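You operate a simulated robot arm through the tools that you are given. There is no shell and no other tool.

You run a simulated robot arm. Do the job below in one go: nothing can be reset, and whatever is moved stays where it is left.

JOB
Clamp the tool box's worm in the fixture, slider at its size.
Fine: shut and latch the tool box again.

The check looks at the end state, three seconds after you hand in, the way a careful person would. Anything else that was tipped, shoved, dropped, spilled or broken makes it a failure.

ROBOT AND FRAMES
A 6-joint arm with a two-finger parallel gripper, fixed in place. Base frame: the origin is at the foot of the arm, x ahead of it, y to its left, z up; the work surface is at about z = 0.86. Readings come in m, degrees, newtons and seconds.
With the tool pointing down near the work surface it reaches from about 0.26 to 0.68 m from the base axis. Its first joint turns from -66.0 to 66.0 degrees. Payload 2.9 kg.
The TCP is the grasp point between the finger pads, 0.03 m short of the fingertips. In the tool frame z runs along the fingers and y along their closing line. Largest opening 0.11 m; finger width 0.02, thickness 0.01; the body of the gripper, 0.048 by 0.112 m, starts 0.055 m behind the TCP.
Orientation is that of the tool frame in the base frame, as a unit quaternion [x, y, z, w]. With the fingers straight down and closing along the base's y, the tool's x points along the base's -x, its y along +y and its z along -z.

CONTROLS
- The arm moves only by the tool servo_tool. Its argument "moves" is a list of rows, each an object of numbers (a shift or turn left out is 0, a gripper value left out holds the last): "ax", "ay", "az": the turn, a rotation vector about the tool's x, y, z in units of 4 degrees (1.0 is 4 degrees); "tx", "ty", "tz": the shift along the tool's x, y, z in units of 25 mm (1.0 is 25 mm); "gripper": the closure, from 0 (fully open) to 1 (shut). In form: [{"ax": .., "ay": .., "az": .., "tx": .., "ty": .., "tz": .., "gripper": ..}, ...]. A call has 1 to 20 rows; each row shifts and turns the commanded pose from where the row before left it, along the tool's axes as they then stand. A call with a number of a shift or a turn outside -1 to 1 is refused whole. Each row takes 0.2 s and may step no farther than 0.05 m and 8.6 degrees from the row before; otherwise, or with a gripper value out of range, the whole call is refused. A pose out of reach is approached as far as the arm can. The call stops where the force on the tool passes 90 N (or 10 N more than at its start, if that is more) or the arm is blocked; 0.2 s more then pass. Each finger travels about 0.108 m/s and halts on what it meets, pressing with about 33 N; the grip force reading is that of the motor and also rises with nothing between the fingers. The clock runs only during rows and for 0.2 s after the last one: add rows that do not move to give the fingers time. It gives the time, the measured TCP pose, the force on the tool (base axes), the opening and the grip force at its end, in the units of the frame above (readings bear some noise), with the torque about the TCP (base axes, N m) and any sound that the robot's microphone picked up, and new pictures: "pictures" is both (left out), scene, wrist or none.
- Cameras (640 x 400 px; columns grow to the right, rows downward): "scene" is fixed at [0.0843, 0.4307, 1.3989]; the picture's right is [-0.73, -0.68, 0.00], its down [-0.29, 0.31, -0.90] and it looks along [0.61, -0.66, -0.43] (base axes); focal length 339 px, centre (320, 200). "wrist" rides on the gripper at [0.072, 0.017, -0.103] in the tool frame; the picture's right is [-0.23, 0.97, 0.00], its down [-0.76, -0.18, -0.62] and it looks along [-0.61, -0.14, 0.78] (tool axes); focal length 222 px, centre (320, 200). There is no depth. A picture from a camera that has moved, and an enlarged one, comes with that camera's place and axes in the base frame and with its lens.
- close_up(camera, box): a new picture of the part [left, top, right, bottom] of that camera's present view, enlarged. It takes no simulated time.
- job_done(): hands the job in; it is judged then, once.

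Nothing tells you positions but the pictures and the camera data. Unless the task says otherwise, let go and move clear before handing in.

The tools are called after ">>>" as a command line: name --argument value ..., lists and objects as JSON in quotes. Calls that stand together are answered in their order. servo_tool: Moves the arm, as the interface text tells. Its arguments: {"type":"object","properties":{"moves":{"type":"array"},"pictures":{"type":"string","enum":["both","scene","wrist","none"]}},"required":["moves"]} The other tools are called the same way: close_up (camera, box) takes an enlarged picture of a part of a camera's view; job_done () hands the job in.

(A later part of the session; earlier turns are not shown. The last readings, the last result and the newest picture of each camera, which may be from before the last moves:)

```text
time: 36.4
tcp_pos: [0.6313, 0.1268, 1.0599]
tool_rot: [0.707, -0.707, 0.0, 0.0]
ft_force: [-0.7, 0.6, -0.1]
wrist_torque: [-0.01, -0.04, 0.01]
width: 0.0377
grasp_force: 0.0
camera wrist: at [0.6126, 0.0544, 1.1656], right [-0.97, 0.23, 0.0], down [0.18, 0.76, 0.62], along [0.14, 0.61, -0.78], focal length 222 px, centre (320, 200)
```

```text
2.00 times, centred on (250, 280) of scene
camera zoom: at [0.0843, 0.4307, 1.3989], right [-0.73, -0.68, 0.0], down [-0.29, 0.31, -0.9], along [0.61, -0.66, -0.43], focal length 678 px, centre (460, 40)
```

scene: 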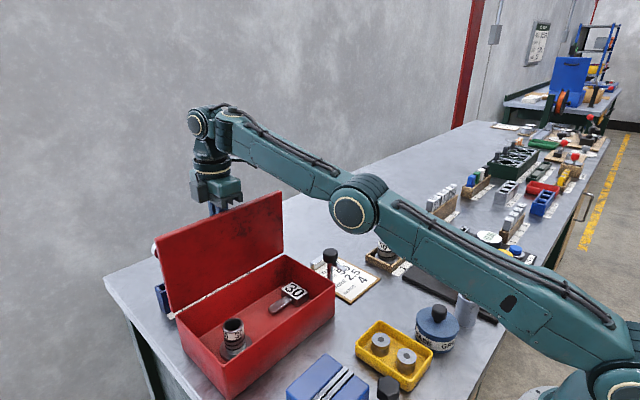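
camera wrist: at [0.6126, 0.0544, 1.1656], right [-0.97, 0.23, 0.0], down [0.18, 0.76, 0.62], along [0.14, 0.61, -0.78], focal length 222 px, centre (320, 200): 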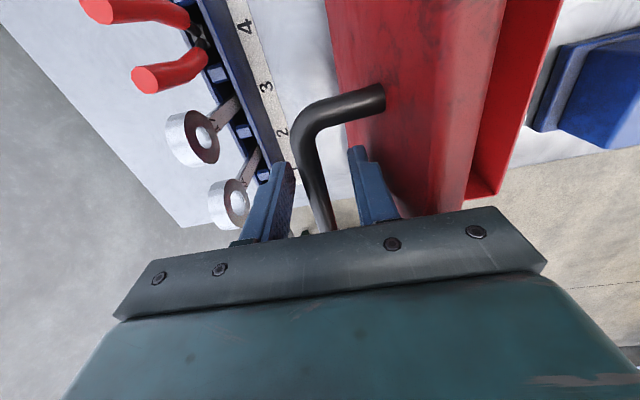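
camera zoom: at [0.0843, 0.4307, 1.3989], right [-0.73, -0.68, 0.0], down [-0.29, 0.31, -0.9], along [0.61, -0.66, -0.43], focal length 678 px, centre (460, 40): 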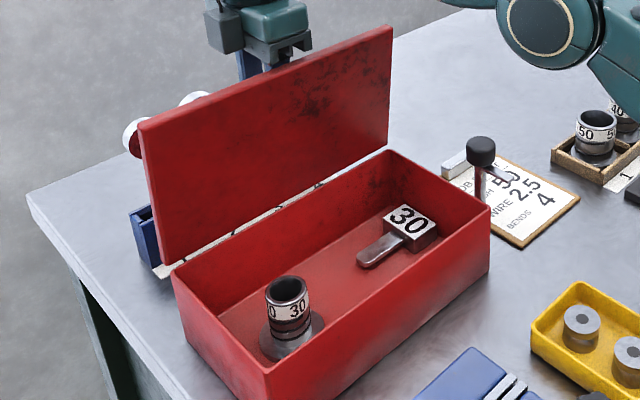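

The lid holds without contact. I'll withdraw straight up slowly.

>>> servo_tool --moves '[{"tz": -0.6, "ty": 0.02}, {"tz": -0.6, "ty": 0.03}, {"tz": -0.6, "ty": 0.05}, {}]' --pictures "wrist"

>>> close_up --camera "scene" --box '[150, 180, 350, 380]'

```text
time: 37.4
tcp_pos: [0.6238, 0.1264, 1.1042]
tool_rot: [0.708, -0.706, 0.0, 0.0]
ft_force: [-0.3, -0.4, -0.4]
wrist_torque: [-0.03, 0.01, -0.01]
width: 0.0372
grasp_force: 0.0
out of reach, approached as far as the arm can: row 3
camera wrist: at [0.6056, 0.0537, 1.208], right [-0.97, 0.23, 0.0], down [0.18, 0.76, 0.62], along [0.14, 0.61, -0.78], focal length 222 px, centre (320, 200)
```

wrist: 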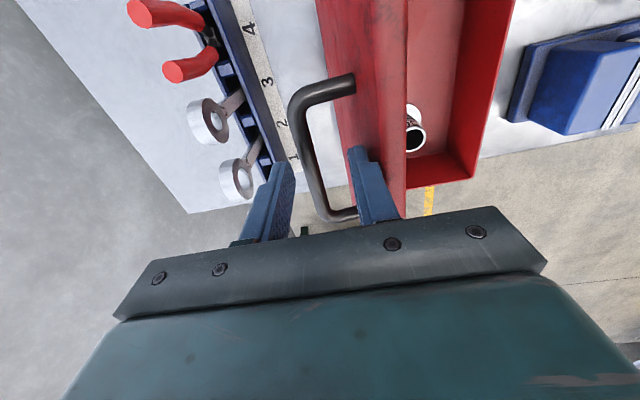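

```text
2.00 times, centred on (250, 280) of scene
camera zoom: at [0.0843, 0.4307, 1.3989], right [-0.73, -0.68, 0.0], down [-0.29, 0.31, -0.9], along [0.61, -0.66, -0.43], focal length 678 px, centre (460, 40)
```

zoom: 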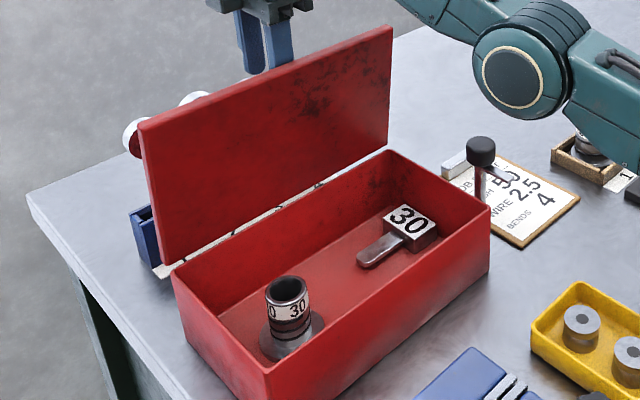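

>>> servo_tool --moves '[{"gripper": 0.97}, {"gripper": 0.97}, {"tz": -0.8, "ty": 0.3}, {"tz": -0.8, "ty": 0.3}, {"tz": -0.8, "ty": 0.4}, {"tz": -0.8, "ty": 0.4}, {}]' --pictures "both"

>>> close_up --camera "scene" --box '[150, 180, 350, 380]'

```text
time: 39.0
tcp_pos: [0.5865, 0.1264, 1.183]
tool_rot: [0.707, -0.707, 0.001, -0.001]
ft_force: [0.1, 0.7, 0.2]
wrist_torque: [-0.02, 0.0, -0.01]
width: 0.003
grasp_force: 0.0
camera wrist: at [0.5692, 0.053, 1.2883], right [-0.97, 0.23, 0.0], down [0.18, 0.76, 0.62], along [0.14, 0.61, -0.78], focal length 222 px, centre (320, 200)
```

scene: 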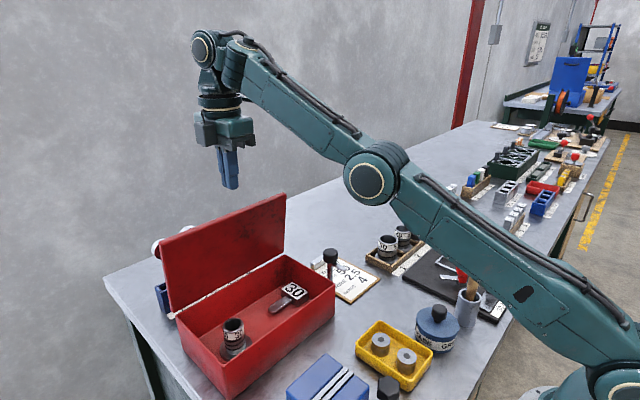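
wrist: 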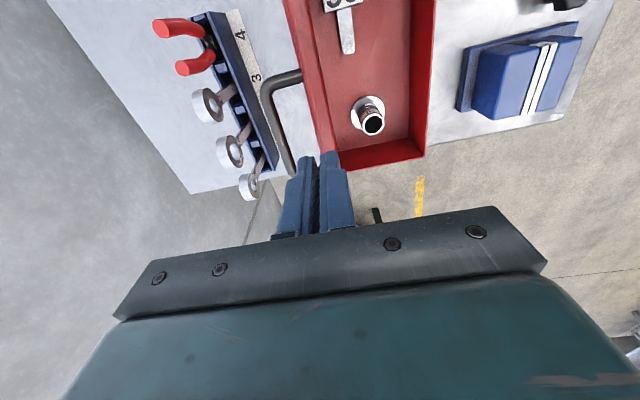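

```text
2.00 times, centred on (250, 280) of scene
camera zoom: at [0.0843, 0.4307, 1.3989], right [-0.73, -0.68, 0.0], down [-0.29, 0.31, -0.9], along [0.61, -0.66, -0.43], focal length 678 px, centre (460, 40)
```

zoom: 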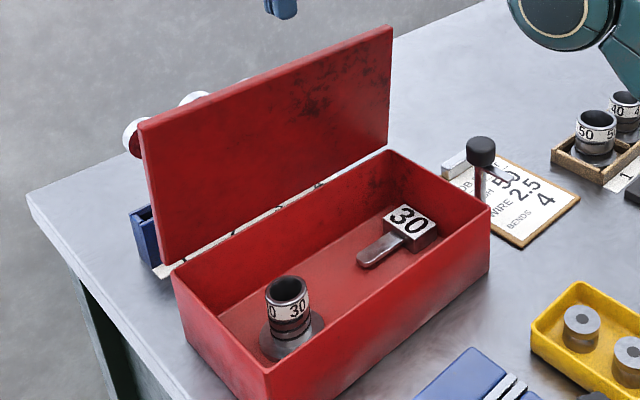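

The lid stays open. Inside are two parts marked 30: a flanged ring and a block with a tang. I need to determine which is the "worm" and how the fixture holds it, so I'll look closely at the box contents and then at the fixture.

>>> servo_tool --moves '[{"tx": 0.8, "ty": 0.6}, {"tx": 0.8, "ty": 0.6}, {"tx": 0.8, "ty": 0.6}, {"tx": 0.8}, {"tx": 0.8}, {}]' --pictures "wrist"

>>> close_up --camera "wrist" --box '[220, 40, 460, 190]'

>>> close_up --camera "scene" --box '[200, 260, 340, 370]'

```text
time: 40.4
tcp_pos: [0.5428, 0.0252, 1.1847]
tool_rot: [-0.707, 0.707, -0.001, 0.0]
ft_force: [0.2, 0.6, 0.0]
wrist_torque: [0.01, -0.02, -0.04]
width: 0.0033
grasp_force: 0.1
camera wrist: at [0.5253, -0.0476, 1.2888], right [-0.97, 0.23, 0.0], down [0.18, 0.76, 0.62], along [0.14, 0.61, -0.78], focal length 222 px, centre (320, 200)
```

wrist: 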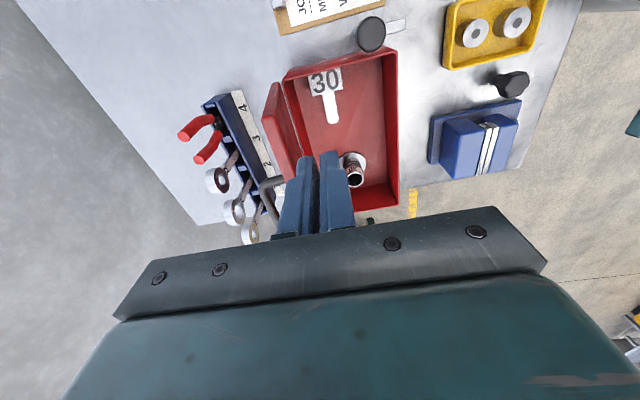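

```text
2.67 times, centred on (340, 115) of wrist
camera zoom: at [0.5253, -0.0476, 1.2888], right [-0.97, 0.23, 0.0], down [0.18, 0.76, 0.62], along [0.14, 0.61, -0.78], focal length 592 px, centre (267, 427)
```

zoom: 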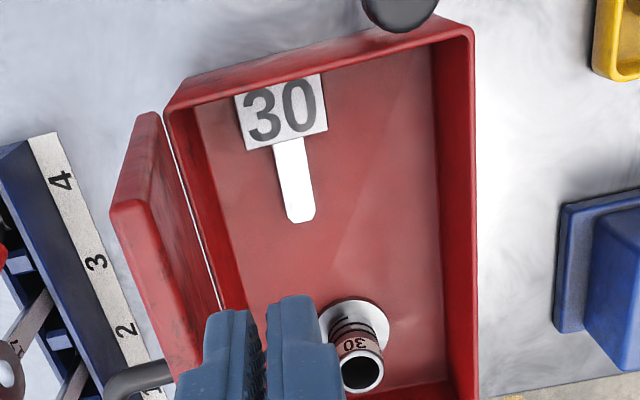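

```text
3.64 times, centred on (270, 315) of scene
camera zoom: at [0.0843, 0.4307, 1.3989], right [-0.73, -0.68, 0.0], down [-0.29, 0.31, -0.9], along [0.61, -0.66, -0.43], focal length 1233 px, centre (502, -218)
```

zoom: 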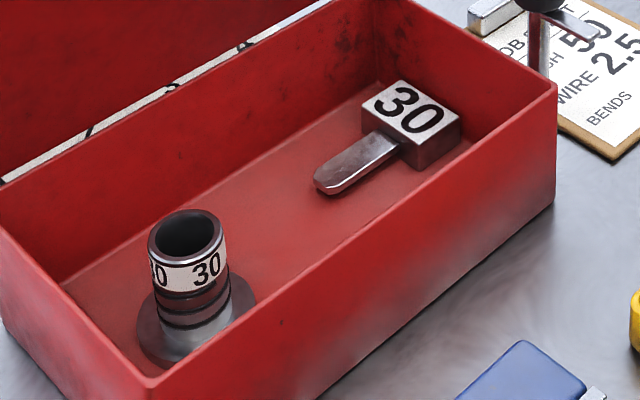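

>>> servo_tool --moves '[{"tx": 1, "ty": 0.5}, {"tx": 1, "ty": 0.5}, {"tx": 1, "ty": 0.5}, {"tx": 1, "ty": 0.5}, {"tx": 1, "ty": 0.5}, {"tx": 1}, {"tx": 1}, {"tx": 1}, {"tx": 1}, {"tx": 1}, {"tx": 1}, {"tx": 1}, {"tx": 1}, {"tx": 1}, {}]' --pictures "both"

>>> close_up --camera "wrist" --box '[160, 0, 480, 200]'

>>> close_up --camera "scene" --box '[360, 190, 520, 330]'

```text
time: 43.6
tcp_pos: [0.4801, -0.3257, 1.1821]
tool_rot: [0.707, -0.707, 0.0, 0.0]
ft_force: [0.8, -0.1, -0.3]
wrist_torque: [0.0, 0.02, 0.01]
width: 0.0033
grasp_force: 0.0
camera wrist: at [0.4624, -0.3989, 1.2861], right [-0.97, 0.23, 0.0], down [0.18, 0.76, 0.62], along [0.14, 0.61, -0.78], focal length 222 px, centre (320, 200)
```

scene: 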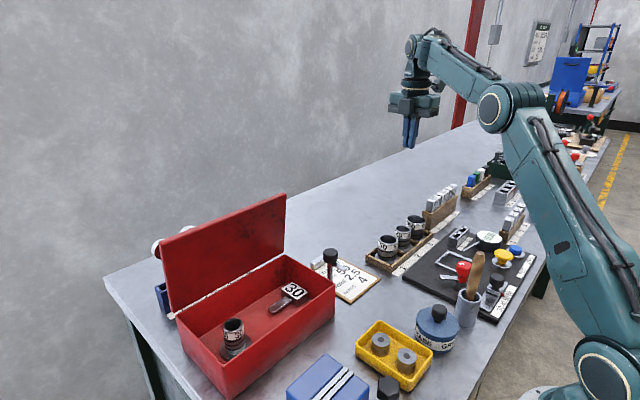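
wrist: 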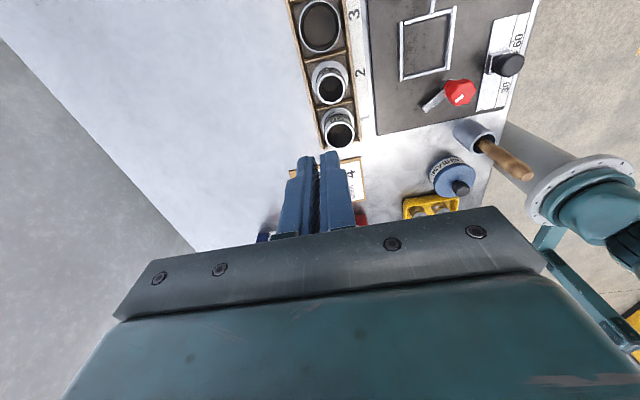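

```text
2.00 times, centred on (320, 100) of wrist
camera zoom: at [0.4624, -0.3989, 1.2861], right [-0.97, 0.23, 0.0], down [0.18, 0.76, 0.62], along [0.14, 0.61, -0.78], focal length 444 px, centre (320, 400)
```

zoom: 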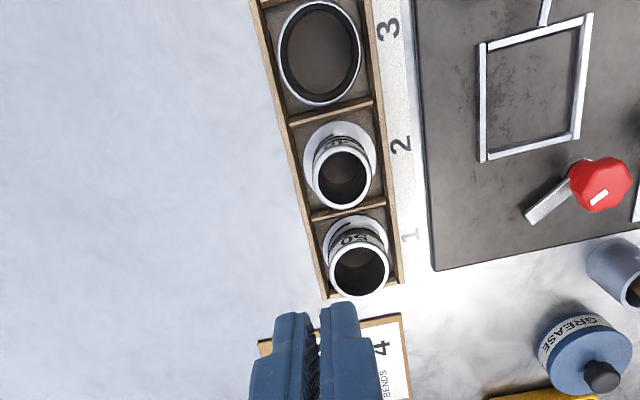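

```text
2.86 times, centred on (440, 260) of scene
camera zoom: at [0.0843, 0.4307, 1.3989], right [-0.73, -0.68, 0.0], down [-0.29, 0.31, -0.9], along [0.61, -0.66, -0.43], focal length 968 px, centre (-23, 29)
```

zoom: 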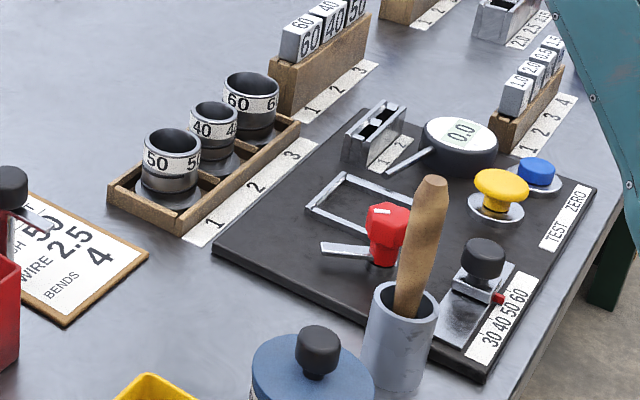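

>>> close_up --camera "scene" --box '[365, 175, 465, 275]'

>>> close_up --camera "scene" --box '[430, 215, 540, 325]'

>>> close_up --camera "scene" --box '[205, 270, 325, 370]'

>>> close_up --camera "scene" --box '[460, 100, 610, 220]'

```text
4.00 times, centred on (415, 225) of scene
camera zoom: at [0.0843, 0.4307, 1.3989], right [-0.73, -0.68, 0.0], down [-0.29, 0.31, -0.9], along [0.61, -0.66, -0.43], focal length 1356 px, centre (-60, 100)
```

zoom: 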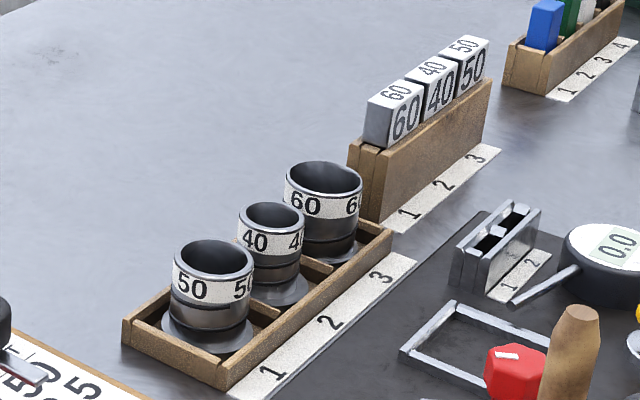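

```text
3.64 times, centred on (485, 270) of scene
camera zoom: at [0.0843, 0.4307, 1.3989], right [-0.73, -0.68, 0.0], down [-0.29, 0.31, -0.9], along [0.61, -0.66, -0.43], focal length 1233 px, centre (-280, -54)
```

zoom: 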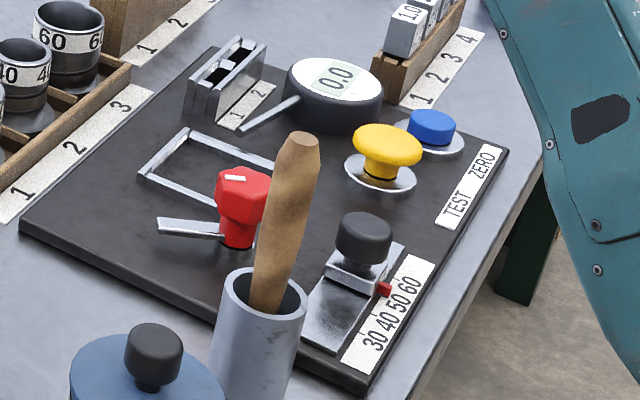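

```text
4.00 times, centred on (265, 320) of scene
camera zoom: at [0.0843, 0.4307, 1.3989], right [-0.73, -0.68, 0.0], down [-0.29, 0.31, -0.9], along [0.61, -0.66, -0.43], focal length 1356 px, centre (540, -280)
```

zoom: 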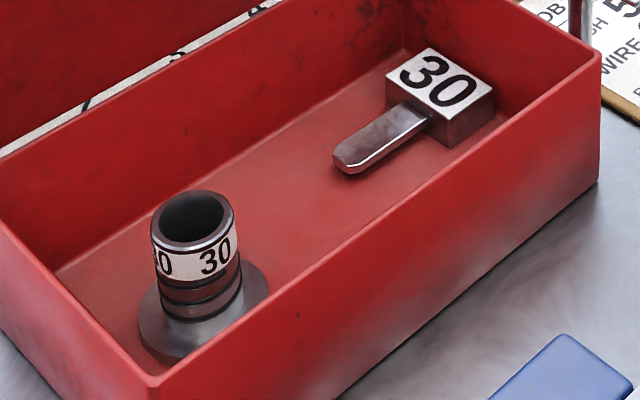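

```text
3.33 times, centred on (535, 160) of scene
camera zoom: at [0.0843, 0.4307, 1.3989], right [-0.73, -0.68, 0.0], down [-0.29, 0.31, -0.9], along [0.61, -0.66, -0.43], focal length 1130 px, centre (-397, 333)
```

zoom: 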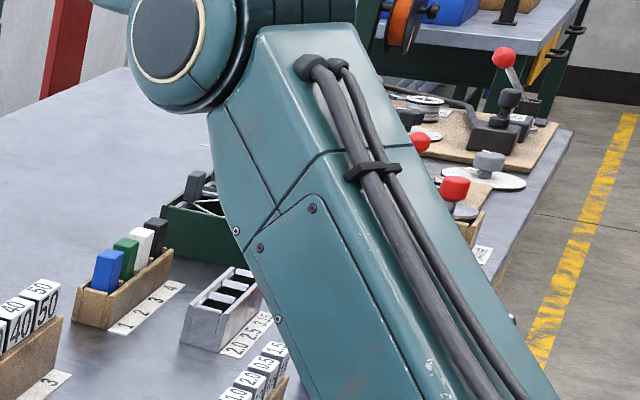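

The flanged cylinder with grooves (the "worm") fits the square frame (~75 mm) on the fixture plate, whose red knob swings a clamp bar over the flange; the tanged block is a gauge-like piece. The slider with the red pointer reads 30–60. I'll look at the fixture from above.

>>> servo_tool --moves '[{"tx": 0.8, "ty": 0.9}, {"tx": 0.8, "ty": 0.9}, {"tx": 0.8, "ty": 0.9}, {"tx": 0.8, "ty": 0.9}, {"tx": 0.8, "ty": 0.9}, {"tx": 0.8, "ty": 0.9, "tz": 0.5}, {"ty": 0.6, "tz": 0.8}, {"tz": 0.8}, {}]' --pictures "both"

>>> close_up --camera "wrist" --box '[160, 0, 480, 200]'

>>> close_up --camera "wrist" --box '[320, 50, 560, 200]'

```text
time: 45.6
tcp_pos: [0.3295, -0.4443, 1.1313]
tool_rot: [0.707, -0.707, 0.0, 0.0]
ft_force: [0.4, 0.1, 0.2]
wrist_torque: [0.02, 0.02, 0.02]
width: 0.0035
grasp_force: 0.0
camera wrist: at [0.312, -0.5175, 1.2364], right [-0.97, 0.23, 0.0], down [0.18, 0.76, 0.62], along [0.14, 0.61, -0.78], focal length 222 px, centre (320, 200)
```

scene: 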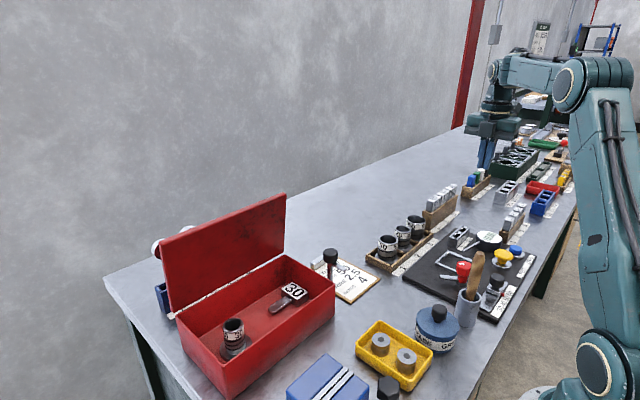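
wrist: 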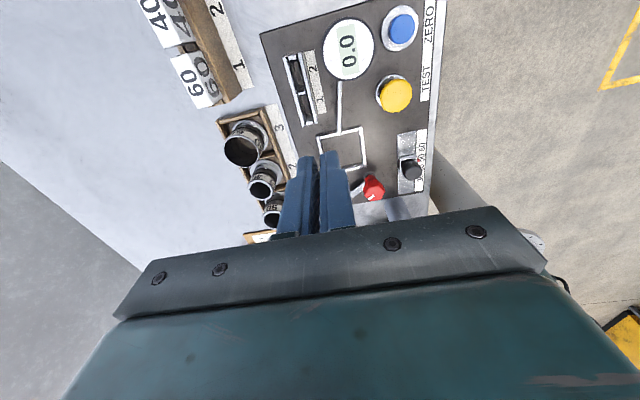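

```text
2.00 times, centred on (320, 100) of wrist
camera zoom: at [0.312, -0.5175, 1.2364], right [-0.97, 0.23, 0.0], down [0.18, 0.76, 0.62], along [0.14, 0.61, -0.78], focal length 444 px, centre (320, 400)
```

zoom: 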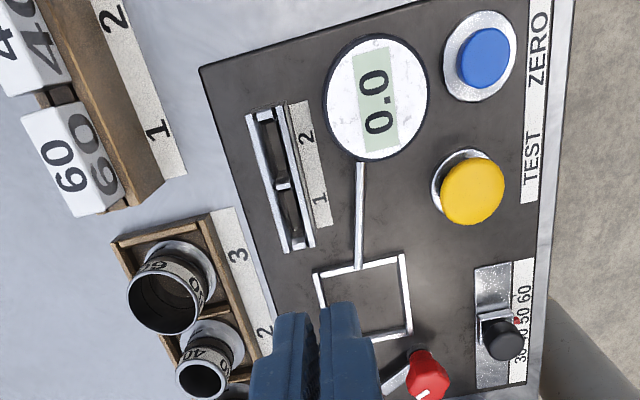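

```text
2.67 times, centred on (440, 125) of wrist
camera zoom: at [0.312, -0.5175, 1.2364], right [-0.97, 0.23, 0.0], down [0.18, 0.76, 0.62], along [0.14, 0.61, -0.78], focal length 592 px, centre (0, 400)
```

zoom: 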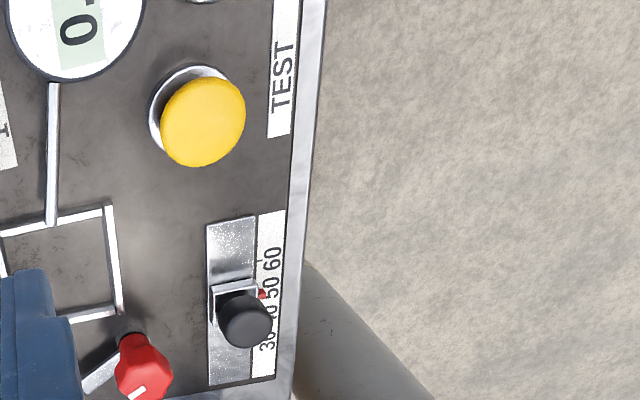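

The slider's red pointer is near 50 (knob around (0.205, -0.29)); 30 lies about 44 mm toward +y. A mug with a brush handle stands at about (0.23, -0.185), so I'll keep the gripper closing along x. Moving above the slider knob.

>>> servo_tool --moves '[{"tx": -0.9, "ty": 0.8, "gripper": 0.45}, {"tx": -0.9, "ty": 0.8, "gripper": 0.45}, {"tx": -0.9, "ty": 0.8}, {"tx": -0.9, "ty": 0.8}, {"tx": -0.9, "ty": 0.8}, {"tx": -0.9, "ty": 0.8}, {"tx": -0.7, "ty": 0.15}, {"tz": 0.9}, {"tz": 0.9}, {"tz": 0.9}, {"tz": 0.9}, {}]' --pictures "both"

>>> close_up --camera "wrist" --box '[200, 40, 440, 190]'

>>> close_up --camera "scene" --box '[420, 220, 560, 330]'

```text
time: 48.2
tcp_pos: [0.2105, -0.2927, 1.0415]
tool_rot: [0.708, -0.707, -0.001, 0.0]
ft_force: [0.3, 0.2, -0.6]
wrist_torque: [0.02, 0.0, 0.02]
width: 0.0604
grasp_force: 0.0
camera wrist: at [0.1914, -0.3659, 1.1454], right [-0.97, 0.23, 0.0], down [0.18, 0.76, 0.62], along [0.14, 0.61, -0.78], focal length 222 px, centre (320, 200)
```

scene: 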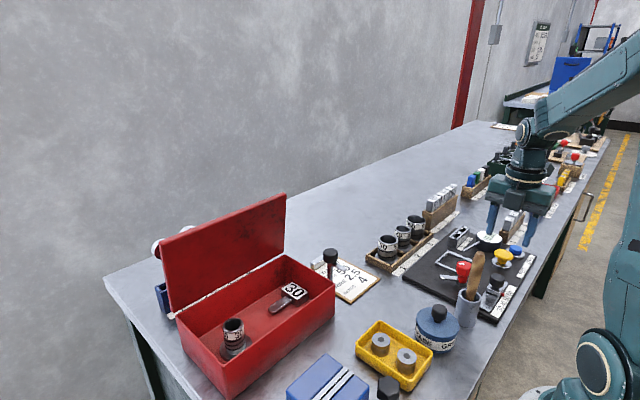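
wrist: 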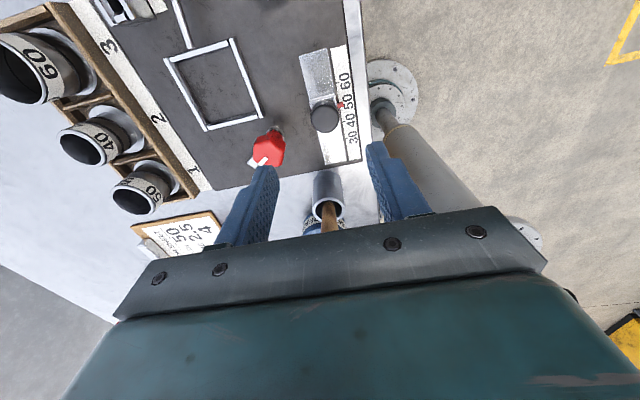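

```text
2.67 times, centred on (320, 115) of wrist
camera zoom: at [0.1914, -0.3659, 1.1454], right [-0.97, 0.23, 0.0], down [0.18, 0.76, 0.62], along [0.14, 0.61, -0.78], focal length 592 px, centre (320, 427)
```

zoom: 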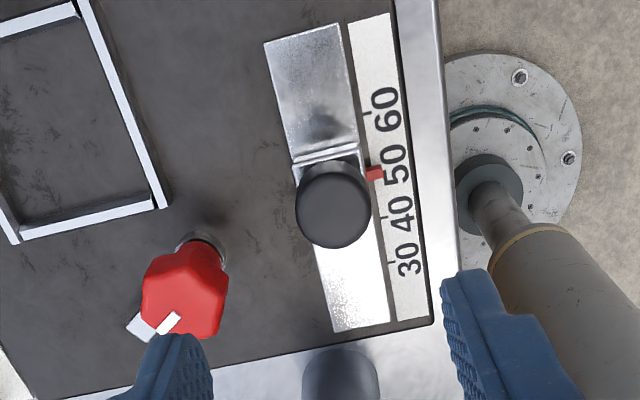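

```text
3.64 times, centred on (490, 275) of scene
camera zoom: at [0.0843, 0.4307, 1.3989], right [-0.73, -0.68, 0.0], down [-0.29, 0.31, -0.9], along [0.61, -0.66, -0.43], focal length 1233 px, centre (-298, -73)
```

zoom: 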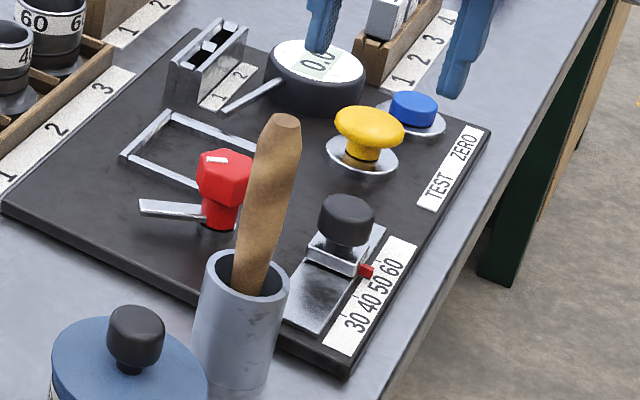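

>>> servo_tool --moves '[{"tx": -0.07, "ty": 0.22}, {"tz": 0.9}, {"tz": 0.9}, {"tz": 0.9}, {"tz": 0.9}, {"tz": 0.9}, {"tz": 0.16}, {"gripper": 1}, {"gripper": 1}, {"gripper": 1}, {"gripper": 1}]' --pictures "wrist"

>>> close_up --camera "scene" --box '[420, 220, 560, 330]'

>>> close_up --camera "wrist" --box '[240, 60, 420, 210]'

```text
time: 50.6
tcp_pos: [0.2047, -0.2894, 0.9259]
tool_rot: [0.709, -0.705, 0.002, -0.002]
ft_force: [31.0, -0.5, -19.4]
wrist_torque: [-0.66, -0.54, 0.13]
width: 0.0292
grasp_force: 44.9
camera wrist: at [0.1865, -0.3623, 1.0297], right [-0.97, 0.22, -0.01], down [0.17, 0.76, 0.62], along [0.14, 0.61, -0.78], focal length 222 px, centre (320, 200)
```

wrist: 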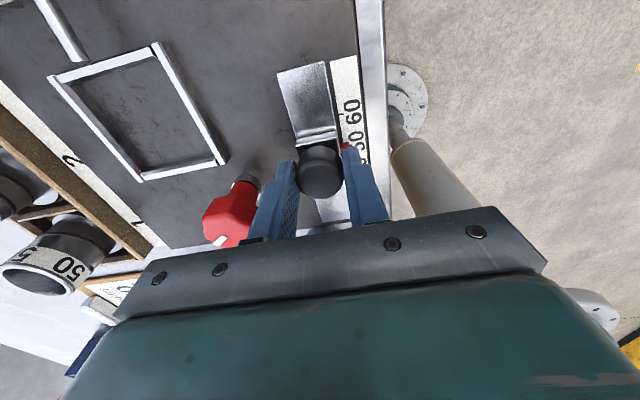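

```text
3.64 times, centred on (490, 275) of scene
camera zoom: at [0.0852, 0.4306, 1.3989], right [-0.73, -0.68, 0.0], down [-0.29, 0.31, -0.9], along [0.61, -0.66, -0.43], focal length 1233 px, centre (-298, -73)
```

zoom: 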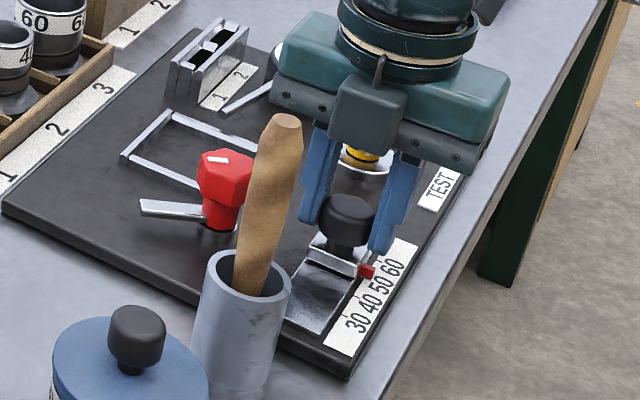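

```text
2.67 times, centred on (330, 135) of wrist
camera zoom: at [0.1865, -0.3623, 1.0297], right [-0.97, 0.22, -0.01], down [0.17, 0.76, 0.62], along [0.14, 0.61, -0.78], focal length 592 px, centre (293, 373)
```

zoom: 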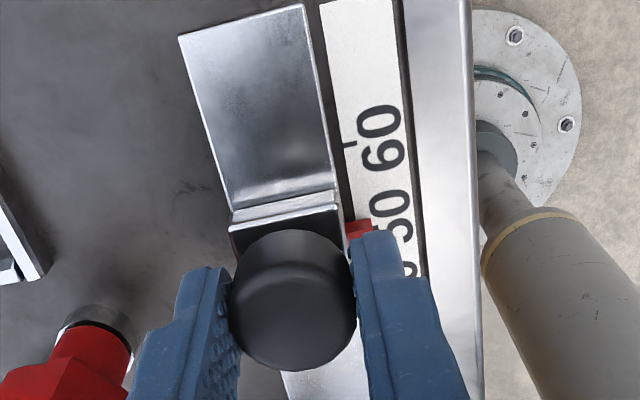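

The knob is gripped, but a box on the gripper's +y side would come too close to the brush handle when sliding 44 mm. I'll release, tilt the tool about 24° so the wrist leans away (-y), and re-grip.

>>> servo_tool --moves '[{"gripper": 0.5}, {"gripper": 0.45}, {"gripper": 0.45}, {"tz": -1, "ty": -0.16}, {"ay": -1}, {"ay": -1}, {"ay": -1}, {"ay": -1}, {"ay": -1}, {"ay": -1}, {"tz": 0.43, "tx": 0.32}, {"tz": 0.42, "tx": 0.32}, {}]' --pictures "wrist"

>>> close_up --camera "scene" --box '[420, 220, 560, 330]'

```text
time: 53.4
tcp_pos: [0.2093, -0.2957, 0.9238]
tool_rot: [0.692, -0.691, -0.148, -0.147]
ft_force: [0.1, 0.2, 0.1]
wrist_torque: [-0.03, -0.02, 0.01]
width: 0.0604
grasp_force: 0.1
camera wrist: at [0.1908, -0.4048, 0.9901], right [-0.97, 0.21, 0.09], down [0.18, 0.44, 0.88], along [0.14, 0.87, -0.47], focal length 222 px, centre (320, 200)
```

wrist: 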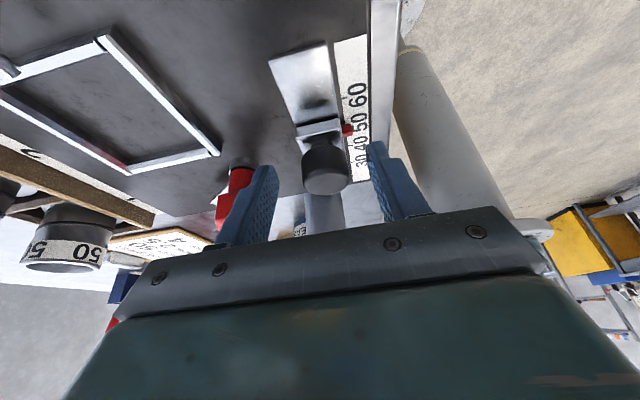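

```text
3.64 times, centred on (490, 275) of scene
camera zoom: at [0.0843, 0.4307, 1.3989], right [-0.73, -0.68, 0.0], down [-0.29, 0.31, -0.9], along [0.61, -0.66, -0.43], focal length 1233 px, centre (-298, -73)
```

zoom: 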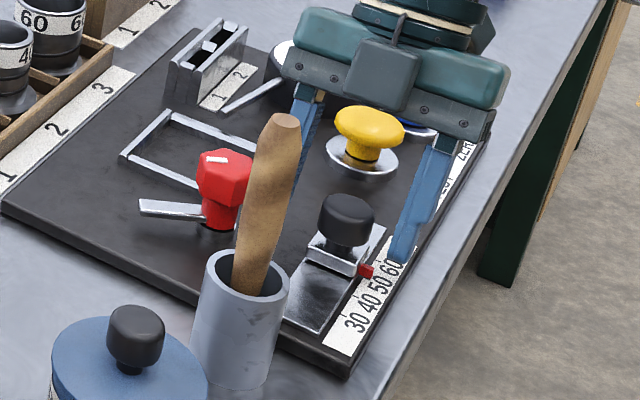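

>>> servo_tool --moves '[{"gripper": 0.7}, {"gripper": 1}, {"gripper": 1}, {"gripper": 1}]' --pictures "wrist"

>>> close_up --camera "scene" --box '[420, 220, 560, 330]'

>>> close_up --camera "wrist" --box '[240, 60, 420, 210]'

```text
time: 54.4
tcp_pos: [0.2056, -0.2955, 0.9236]
tool_rot: [-0.69, 0.692, 0.152, 0.145]
ft_force: [-38.8, -2.5, -0.2]
wrist_torque: [0.11, 0.68, 0.09]
width: 0.0295
grasp_force: 44.6
camera wrist: at [0.1877, -0.4045, 0.9898], right [-0.97, 0.21, 0.1], down [0.19, 0.44, 0.88], along [0.14, 0.87, -0.47], focal length 222 px, centre (320, 200)
```

wrist: 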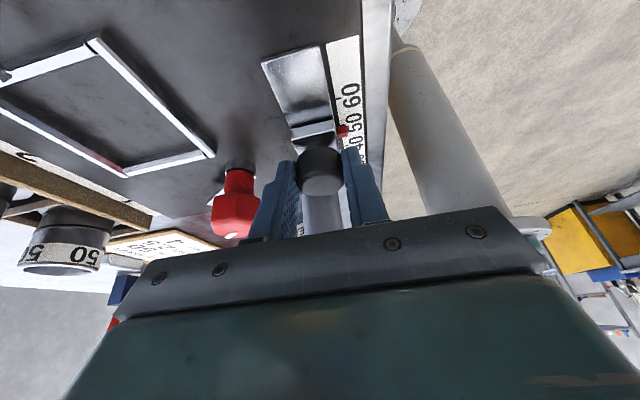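

```text
3.64 times, centred on (490, 275) of scene
camera zoom: at [0.0833, 0.4307, 1.399], right [-0.73, -0.68, 0.0], down [-0.29, 0.31, -0.9], along [0.61, -0.66, -0.43], focal length 1233 px, centre (-298, -73)
```

zoom: 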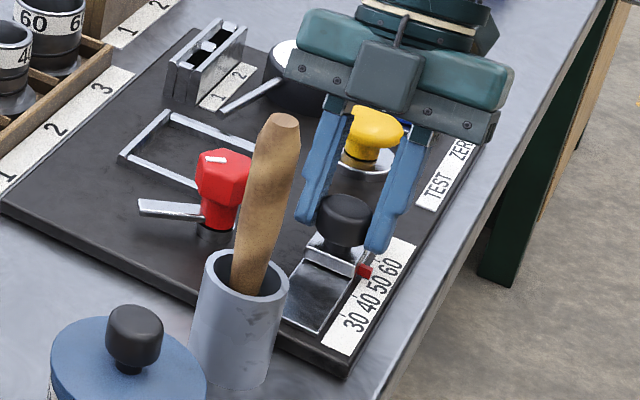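

```text
2.67 times, centred on (330, 135) of wrist
camera zoom: at [0.1877, -0.4045, 0.9898], right [-0.97, 0.21, 0.1], down [0.19, 0.44, 0.88], along [0.14, 0.87, -0.47], focal length 592 px, centre (293, 373)
```

zoom: 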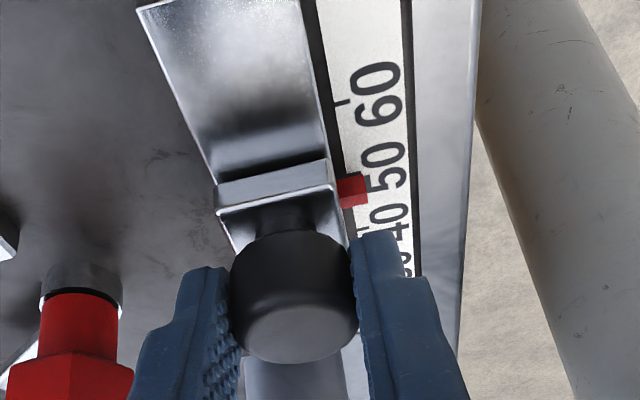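

Gripped again. Relieving the side load and sliding toward 30 in steps.

>>> servo_tool --moves '[{"ty": 0.16}, {"tx": -0.4, "tz": 0.177}, {"tx": -0.4, "tz": 0.177}, {}]' --pictures "none"

>>> close_up --camera "scene" --box '[420, 220, 560, 330]'

>>> close_up --camera "wrist" --box '[240, 60, 420, 210]'

```text
time: 55.4
tcp_pos: [0.2059, -0.2737, 0.9238]
tool_rot: [-0.69, 0.693, 0.151, 0.146]
ft_force: [-38.8, -3.4, 9.2]
wrist_torque: [0.04, 0.93, 0.34]
width: 0.0296
grasp_force: 45.1
out of reach, approached as far as the arm can: row 1
```

```text
3.64 times, centred on (490, 275) of scene
camera zoom: at [0.0833, 0.4307, 1.399], right [-0.73, -0.68, 0.0], down [-0.29, 0.31, -0.9], along [0.61, -0.66, -0.43], focal length 1233 px, centre (-298, -73)
```

zoom: 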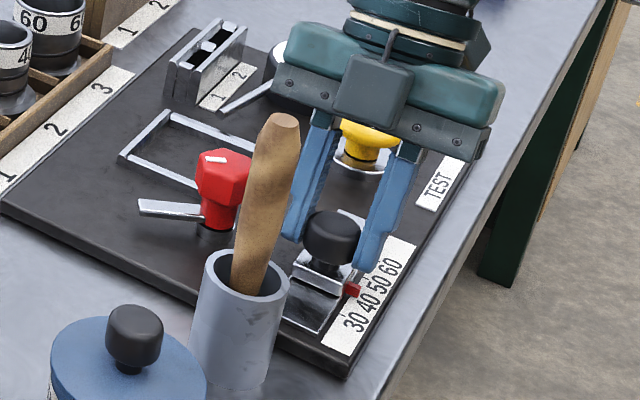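

```text
2.67 times, centred on (330, 135) of wrist
camera zoom: at [0.1877, -0.3821, 0.9898], right [-0.97, 0.21, 0.1], down [0.18, 0.44, 0.88], along [0.14, 0.87, -0.47], focal length 592 px, centre (293, 373)
```

zoom: 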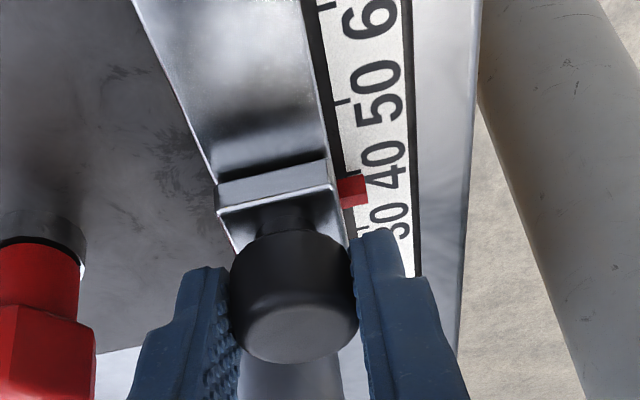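

>>> servo_tool --moves '[{"tx": -0.4, "tz": 0.177}, {"tx": -0.4, "tz": 0.177}, {}]' --pictures "none"

>>> close_up --camera "scene" --box '[420, 220, 560, 330]'

>>> close_up --camera "wrist" --box '[240, 60, 420, 210]'

```text
time: 56.2
tcp_pos: [0.205, -0.2527, 0.9246]
tool_rot: [-0.691, 0.692, 0.15, 0.145]
ft_force: [-34.2, -8.0, 0.5]
wrist_torque: [0.74, 0.83, 0.47]
width: 0.0292
grasp_force: 44.6
```

```text
3.64 times, centred on (490, 275) of scene
camera zoom: at [0.0834, 0.4305, 1.399], right [-0.73, -0.68, 0.0], down [-0.29, 0.31, -0.9], along [0.61, -0.66, -0.43], focal length 1233 px, centre (-298, -73)
```

zoom: 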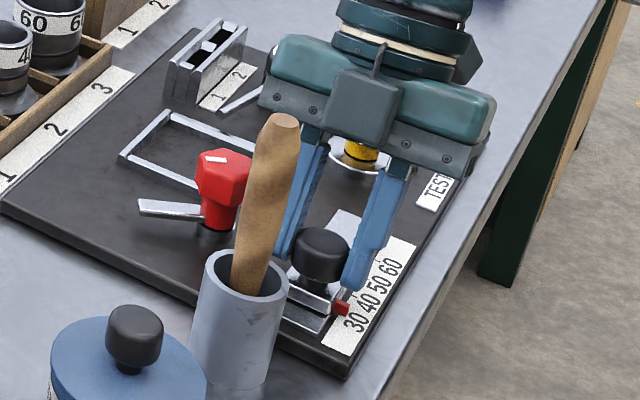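

```text
2.67 times, centred on (330, 135) of wrist
camera zoom: at [0.1875, -0.3608, 0.9899], right [-0.97, 0.21, 0.1], down [0.18, 0.44, 0.88], along [0.14, 0.87, -0.47], focal length 592 px, centre (293, 373)
```

zoom: 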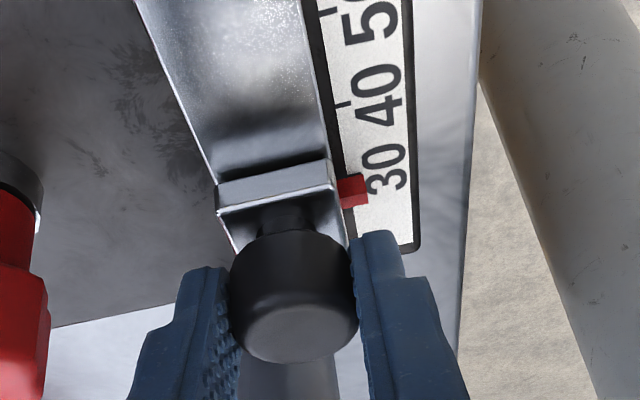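

The pointer is at 30. I'll release gently and back out along the tool axis, then check.

>>> servo_tool --moves '[{"gripper": 0.65}, {"gripper": 0.6}, {}, {"tz": -0.8}, {"tz": -1}, {"tz": -1}, {"tz": -1}, {"tz": -1}, {}]' --pictures "wrist"

>>> close_up --camera "scene" --box '[420, 220, 560, 330]'

>>> close_up --camera "wrist" --box '[200, 40, 420, 200]'

```text
time: 58.2
tcp_pos: [0.2184, -0.2908, 1.0291]
tool_rot: [0.692, -0.692, -0.146, -0.145]
ft_force: [-0.7, -0.3, 0.5]
wrist_torque: [-0.04, -0.02, 0.0]
width: 0.0438
grasp_force: 0.1
out of reach, approached as far as the arm can: row 7, 8
camera wrist: at [0.2015, -0.3996, 1.0953], right [-0.97, 0.21, 0.09], down [0.18, 0.45, 0.88], along [0.14, 0.87, -0.47], focal length 222 px, centre (320, 200)
```

wrist: 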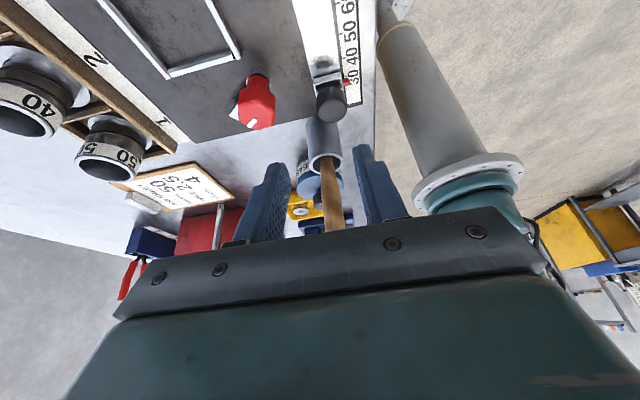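

```text
3.64 times, centred on (490, 275) of scene
camera zoom: at [0.0843, 0.4307, 1.3989], right [-0.73, -0.68, 0.0], down [-0.29, 0.31, -0.9], along [0.61, -0.66, -0.43], focal length 1233 px, centre (-298, -73)
```

zoom: 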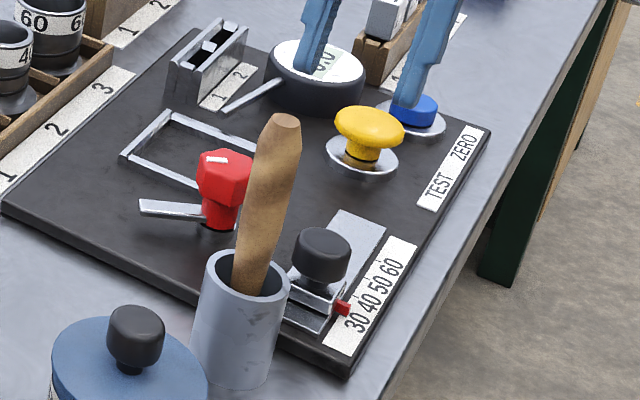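

```text
2.50 times, centred on (310, 120) of wrist
camera zoom: at [0.2015, -0.3996, 1.0953], right [-0.97, 0.21, 0.09], down [0.18, 0.45, 0.88], along [0.14, 0.87, -0.47], focal length 555 px, centre (345, 400)
```

zoom: 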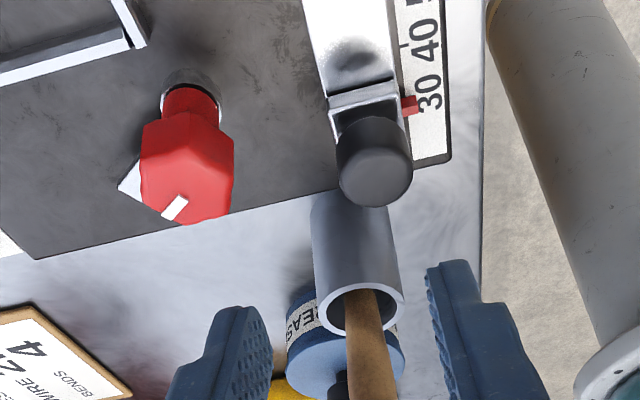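

The slider reads 30. Now I'll straighten the tool, rise and travel to above the worm in the box, around (0.509, 0.20).

>>> servo_tool --moves '[{"ty": -1}, {"ty": -1}, {"ty": -1}, {"ay": 1}, {"ay": 1}, {"ay": 1}, {"ay": 1}, {"ay": 1}, {"ay": 1}, {"tz": -1}, {"tz": -1}, {"tz": -1}, {"tz": -1}, {"tz": -1}, {"tz": -1}, {}]' --pictures "none"

```text
time: 61.6
tcp_pos: [0.2942, -0.291, 1.1824]
tool_rot: [-0.707, 0.707, 0.0, 0.0]
ft_force: [0.0, -0.8, 0.5]
wrist_torque: [0.0, 0.01, -0.02]
width: 0.0439
grasp_force: 0.0
```

>>> servo_tool --moves '[{"tx": -1, "ty": -0.5}, {"tx": -1, "ty": -0.5}, {"tx": -1, "ty": -0.5}, {"tx": -1, "ty": -0.5}, {"tx": -1, "ty": -0.5}, {"tx": -1, "ty": -0.5}, {"tx": -1, "ty": -0.5}, {"tx": -1, "ty": -0.5}, {"tx": -1, "ty": -0.5}, {"tx": -1, "ty": -0.5}, {"tx": -1, "ty": -0.5}, {"tx": -1, "ty": -0.5}, {"tx": -1, "ty": -0.5}, {"tx": -1, "ty": -0.5}, {"tx": -1, "ty": -0.5}, {"tx": -1, "ty": -0.5}, {"tx": -0.5, "ty": -0.5, "gripper": 0.2}, {"gripper": 0.2}]' --pictures "both"

>>> close_up --camera "wrist" --box '[220, 50, 460, 200]'

```text
time: 65.4
tcp_pos: [0.5054, 0.1206, 1.1813]
tool_rot: [0.708, -0.706, 0.001, -0.001]
ft_force: [1.0, -0.2, -0.5]
wrist_torque: [0.01, -0.02, 0.0]
width: 0.0881
grasp_force: 0.1
camera wrist: at [0.4868, 0.0491, 1.2869], right [-0.97, 0.23, 0.0], down [0.18, 0.76, 0.62], along [0.14, 0.61, -0.78], focal length 222 px, centre (320, 200)
```

scene: 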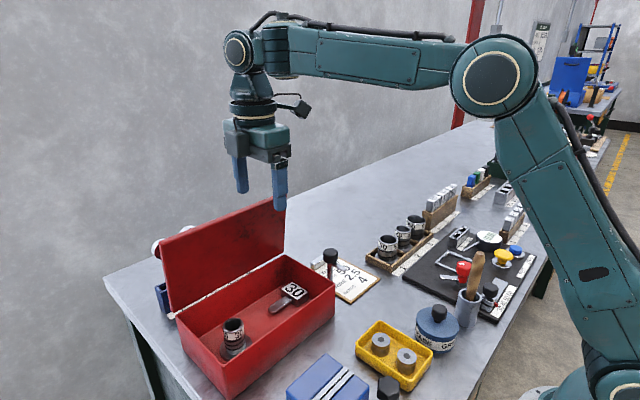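
wrist: 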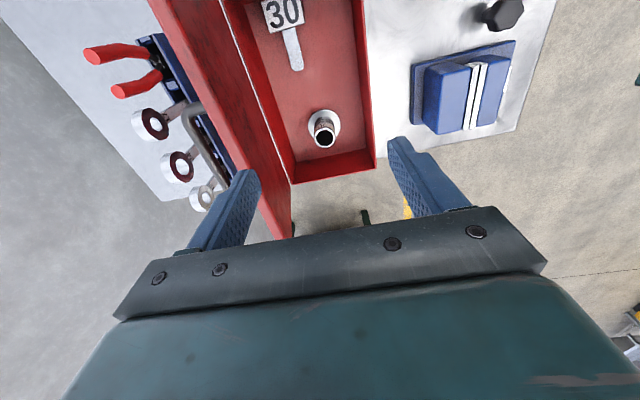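

```text
2.67 times, centred on (340, 125) of wrist
camera zoom: at [0.4868, 0.0491, 1.2869], right [-0.97, 0.23, 0.0], down [0.18, 0.76, 0.62], along [0.14, 0.61, -0.78], focal length 592 px, centre (267, 400)
```

zoom: 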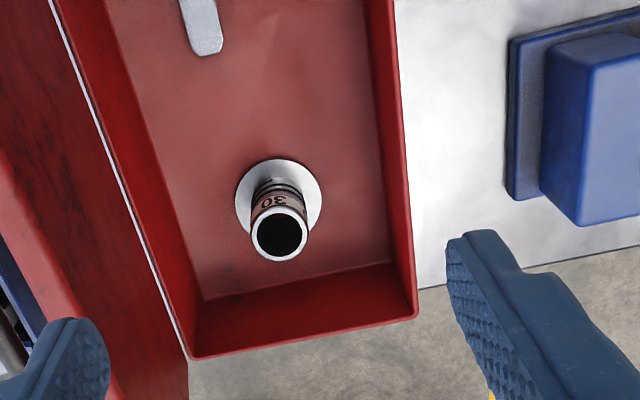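

The worm stands at about (0.512, 0.199), flange ~62 mm, cylinder ~37 mm, top ≈ z 0.932. I'll descend over it with fingers either side along x.

>>> servo_tool --moves '[{"tx": -0.8, "ty": -0.26, "gripper": 0.36}, {"tx": -0.8}, {"tx": -0.8}, {"tx": -0.74}, {"tz": 1}, {"tz": 1}, {"tz": 1}, {"tz": 1}, {"tz": 1}, {"tz": 1}, {}]' --pictures "both"

>>> close_up --camera "scene" --box '[150, 200, 350, 380]'

```text
time: 67.8
tcp_pos: [0.511, 0.2005, 1.0296]
tool_rot: [-0.707, 0.707, 0.0, 0.001]
ft_force: [-0.6, -0.3, -0.4]
wrist_torque: [0.0, 0.01, -0.03]
width: 0.0705
grasp_force: 0.0
camera wrist: at [0.4932, 0.127, 1.135], right [-0.97, 0.23, 0.0], down [0.18, 0.76, 0.62], along [0.14, 0.61, -0.78], focal length 222 px, centre (320, 200)
```

scene: 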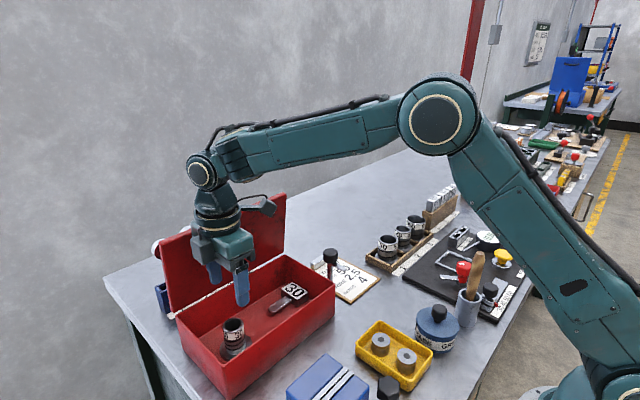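
wrist: 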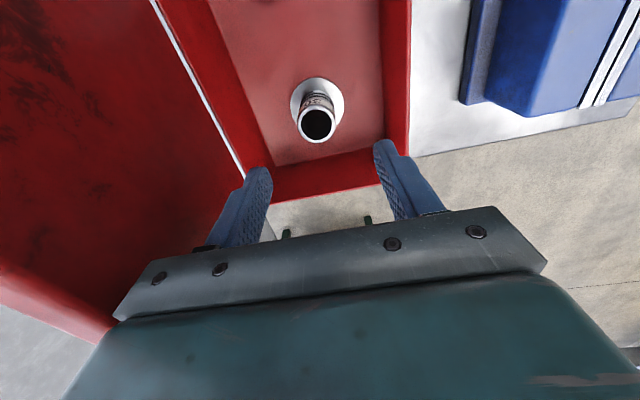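

```text
2.22 times, centred on (250, 290) of scene
camera zoom: at [0.0843, 0.4307, 1.3989], right [-0.73, -0.68, 0.0], down [-0.29, 0.31, -0.9], along [0.61, -0.66, -0.43], focal length 753 px, centre (476, 0)
```

zoom: 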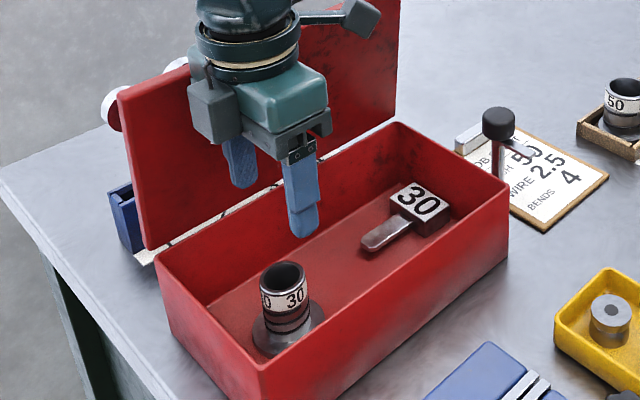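

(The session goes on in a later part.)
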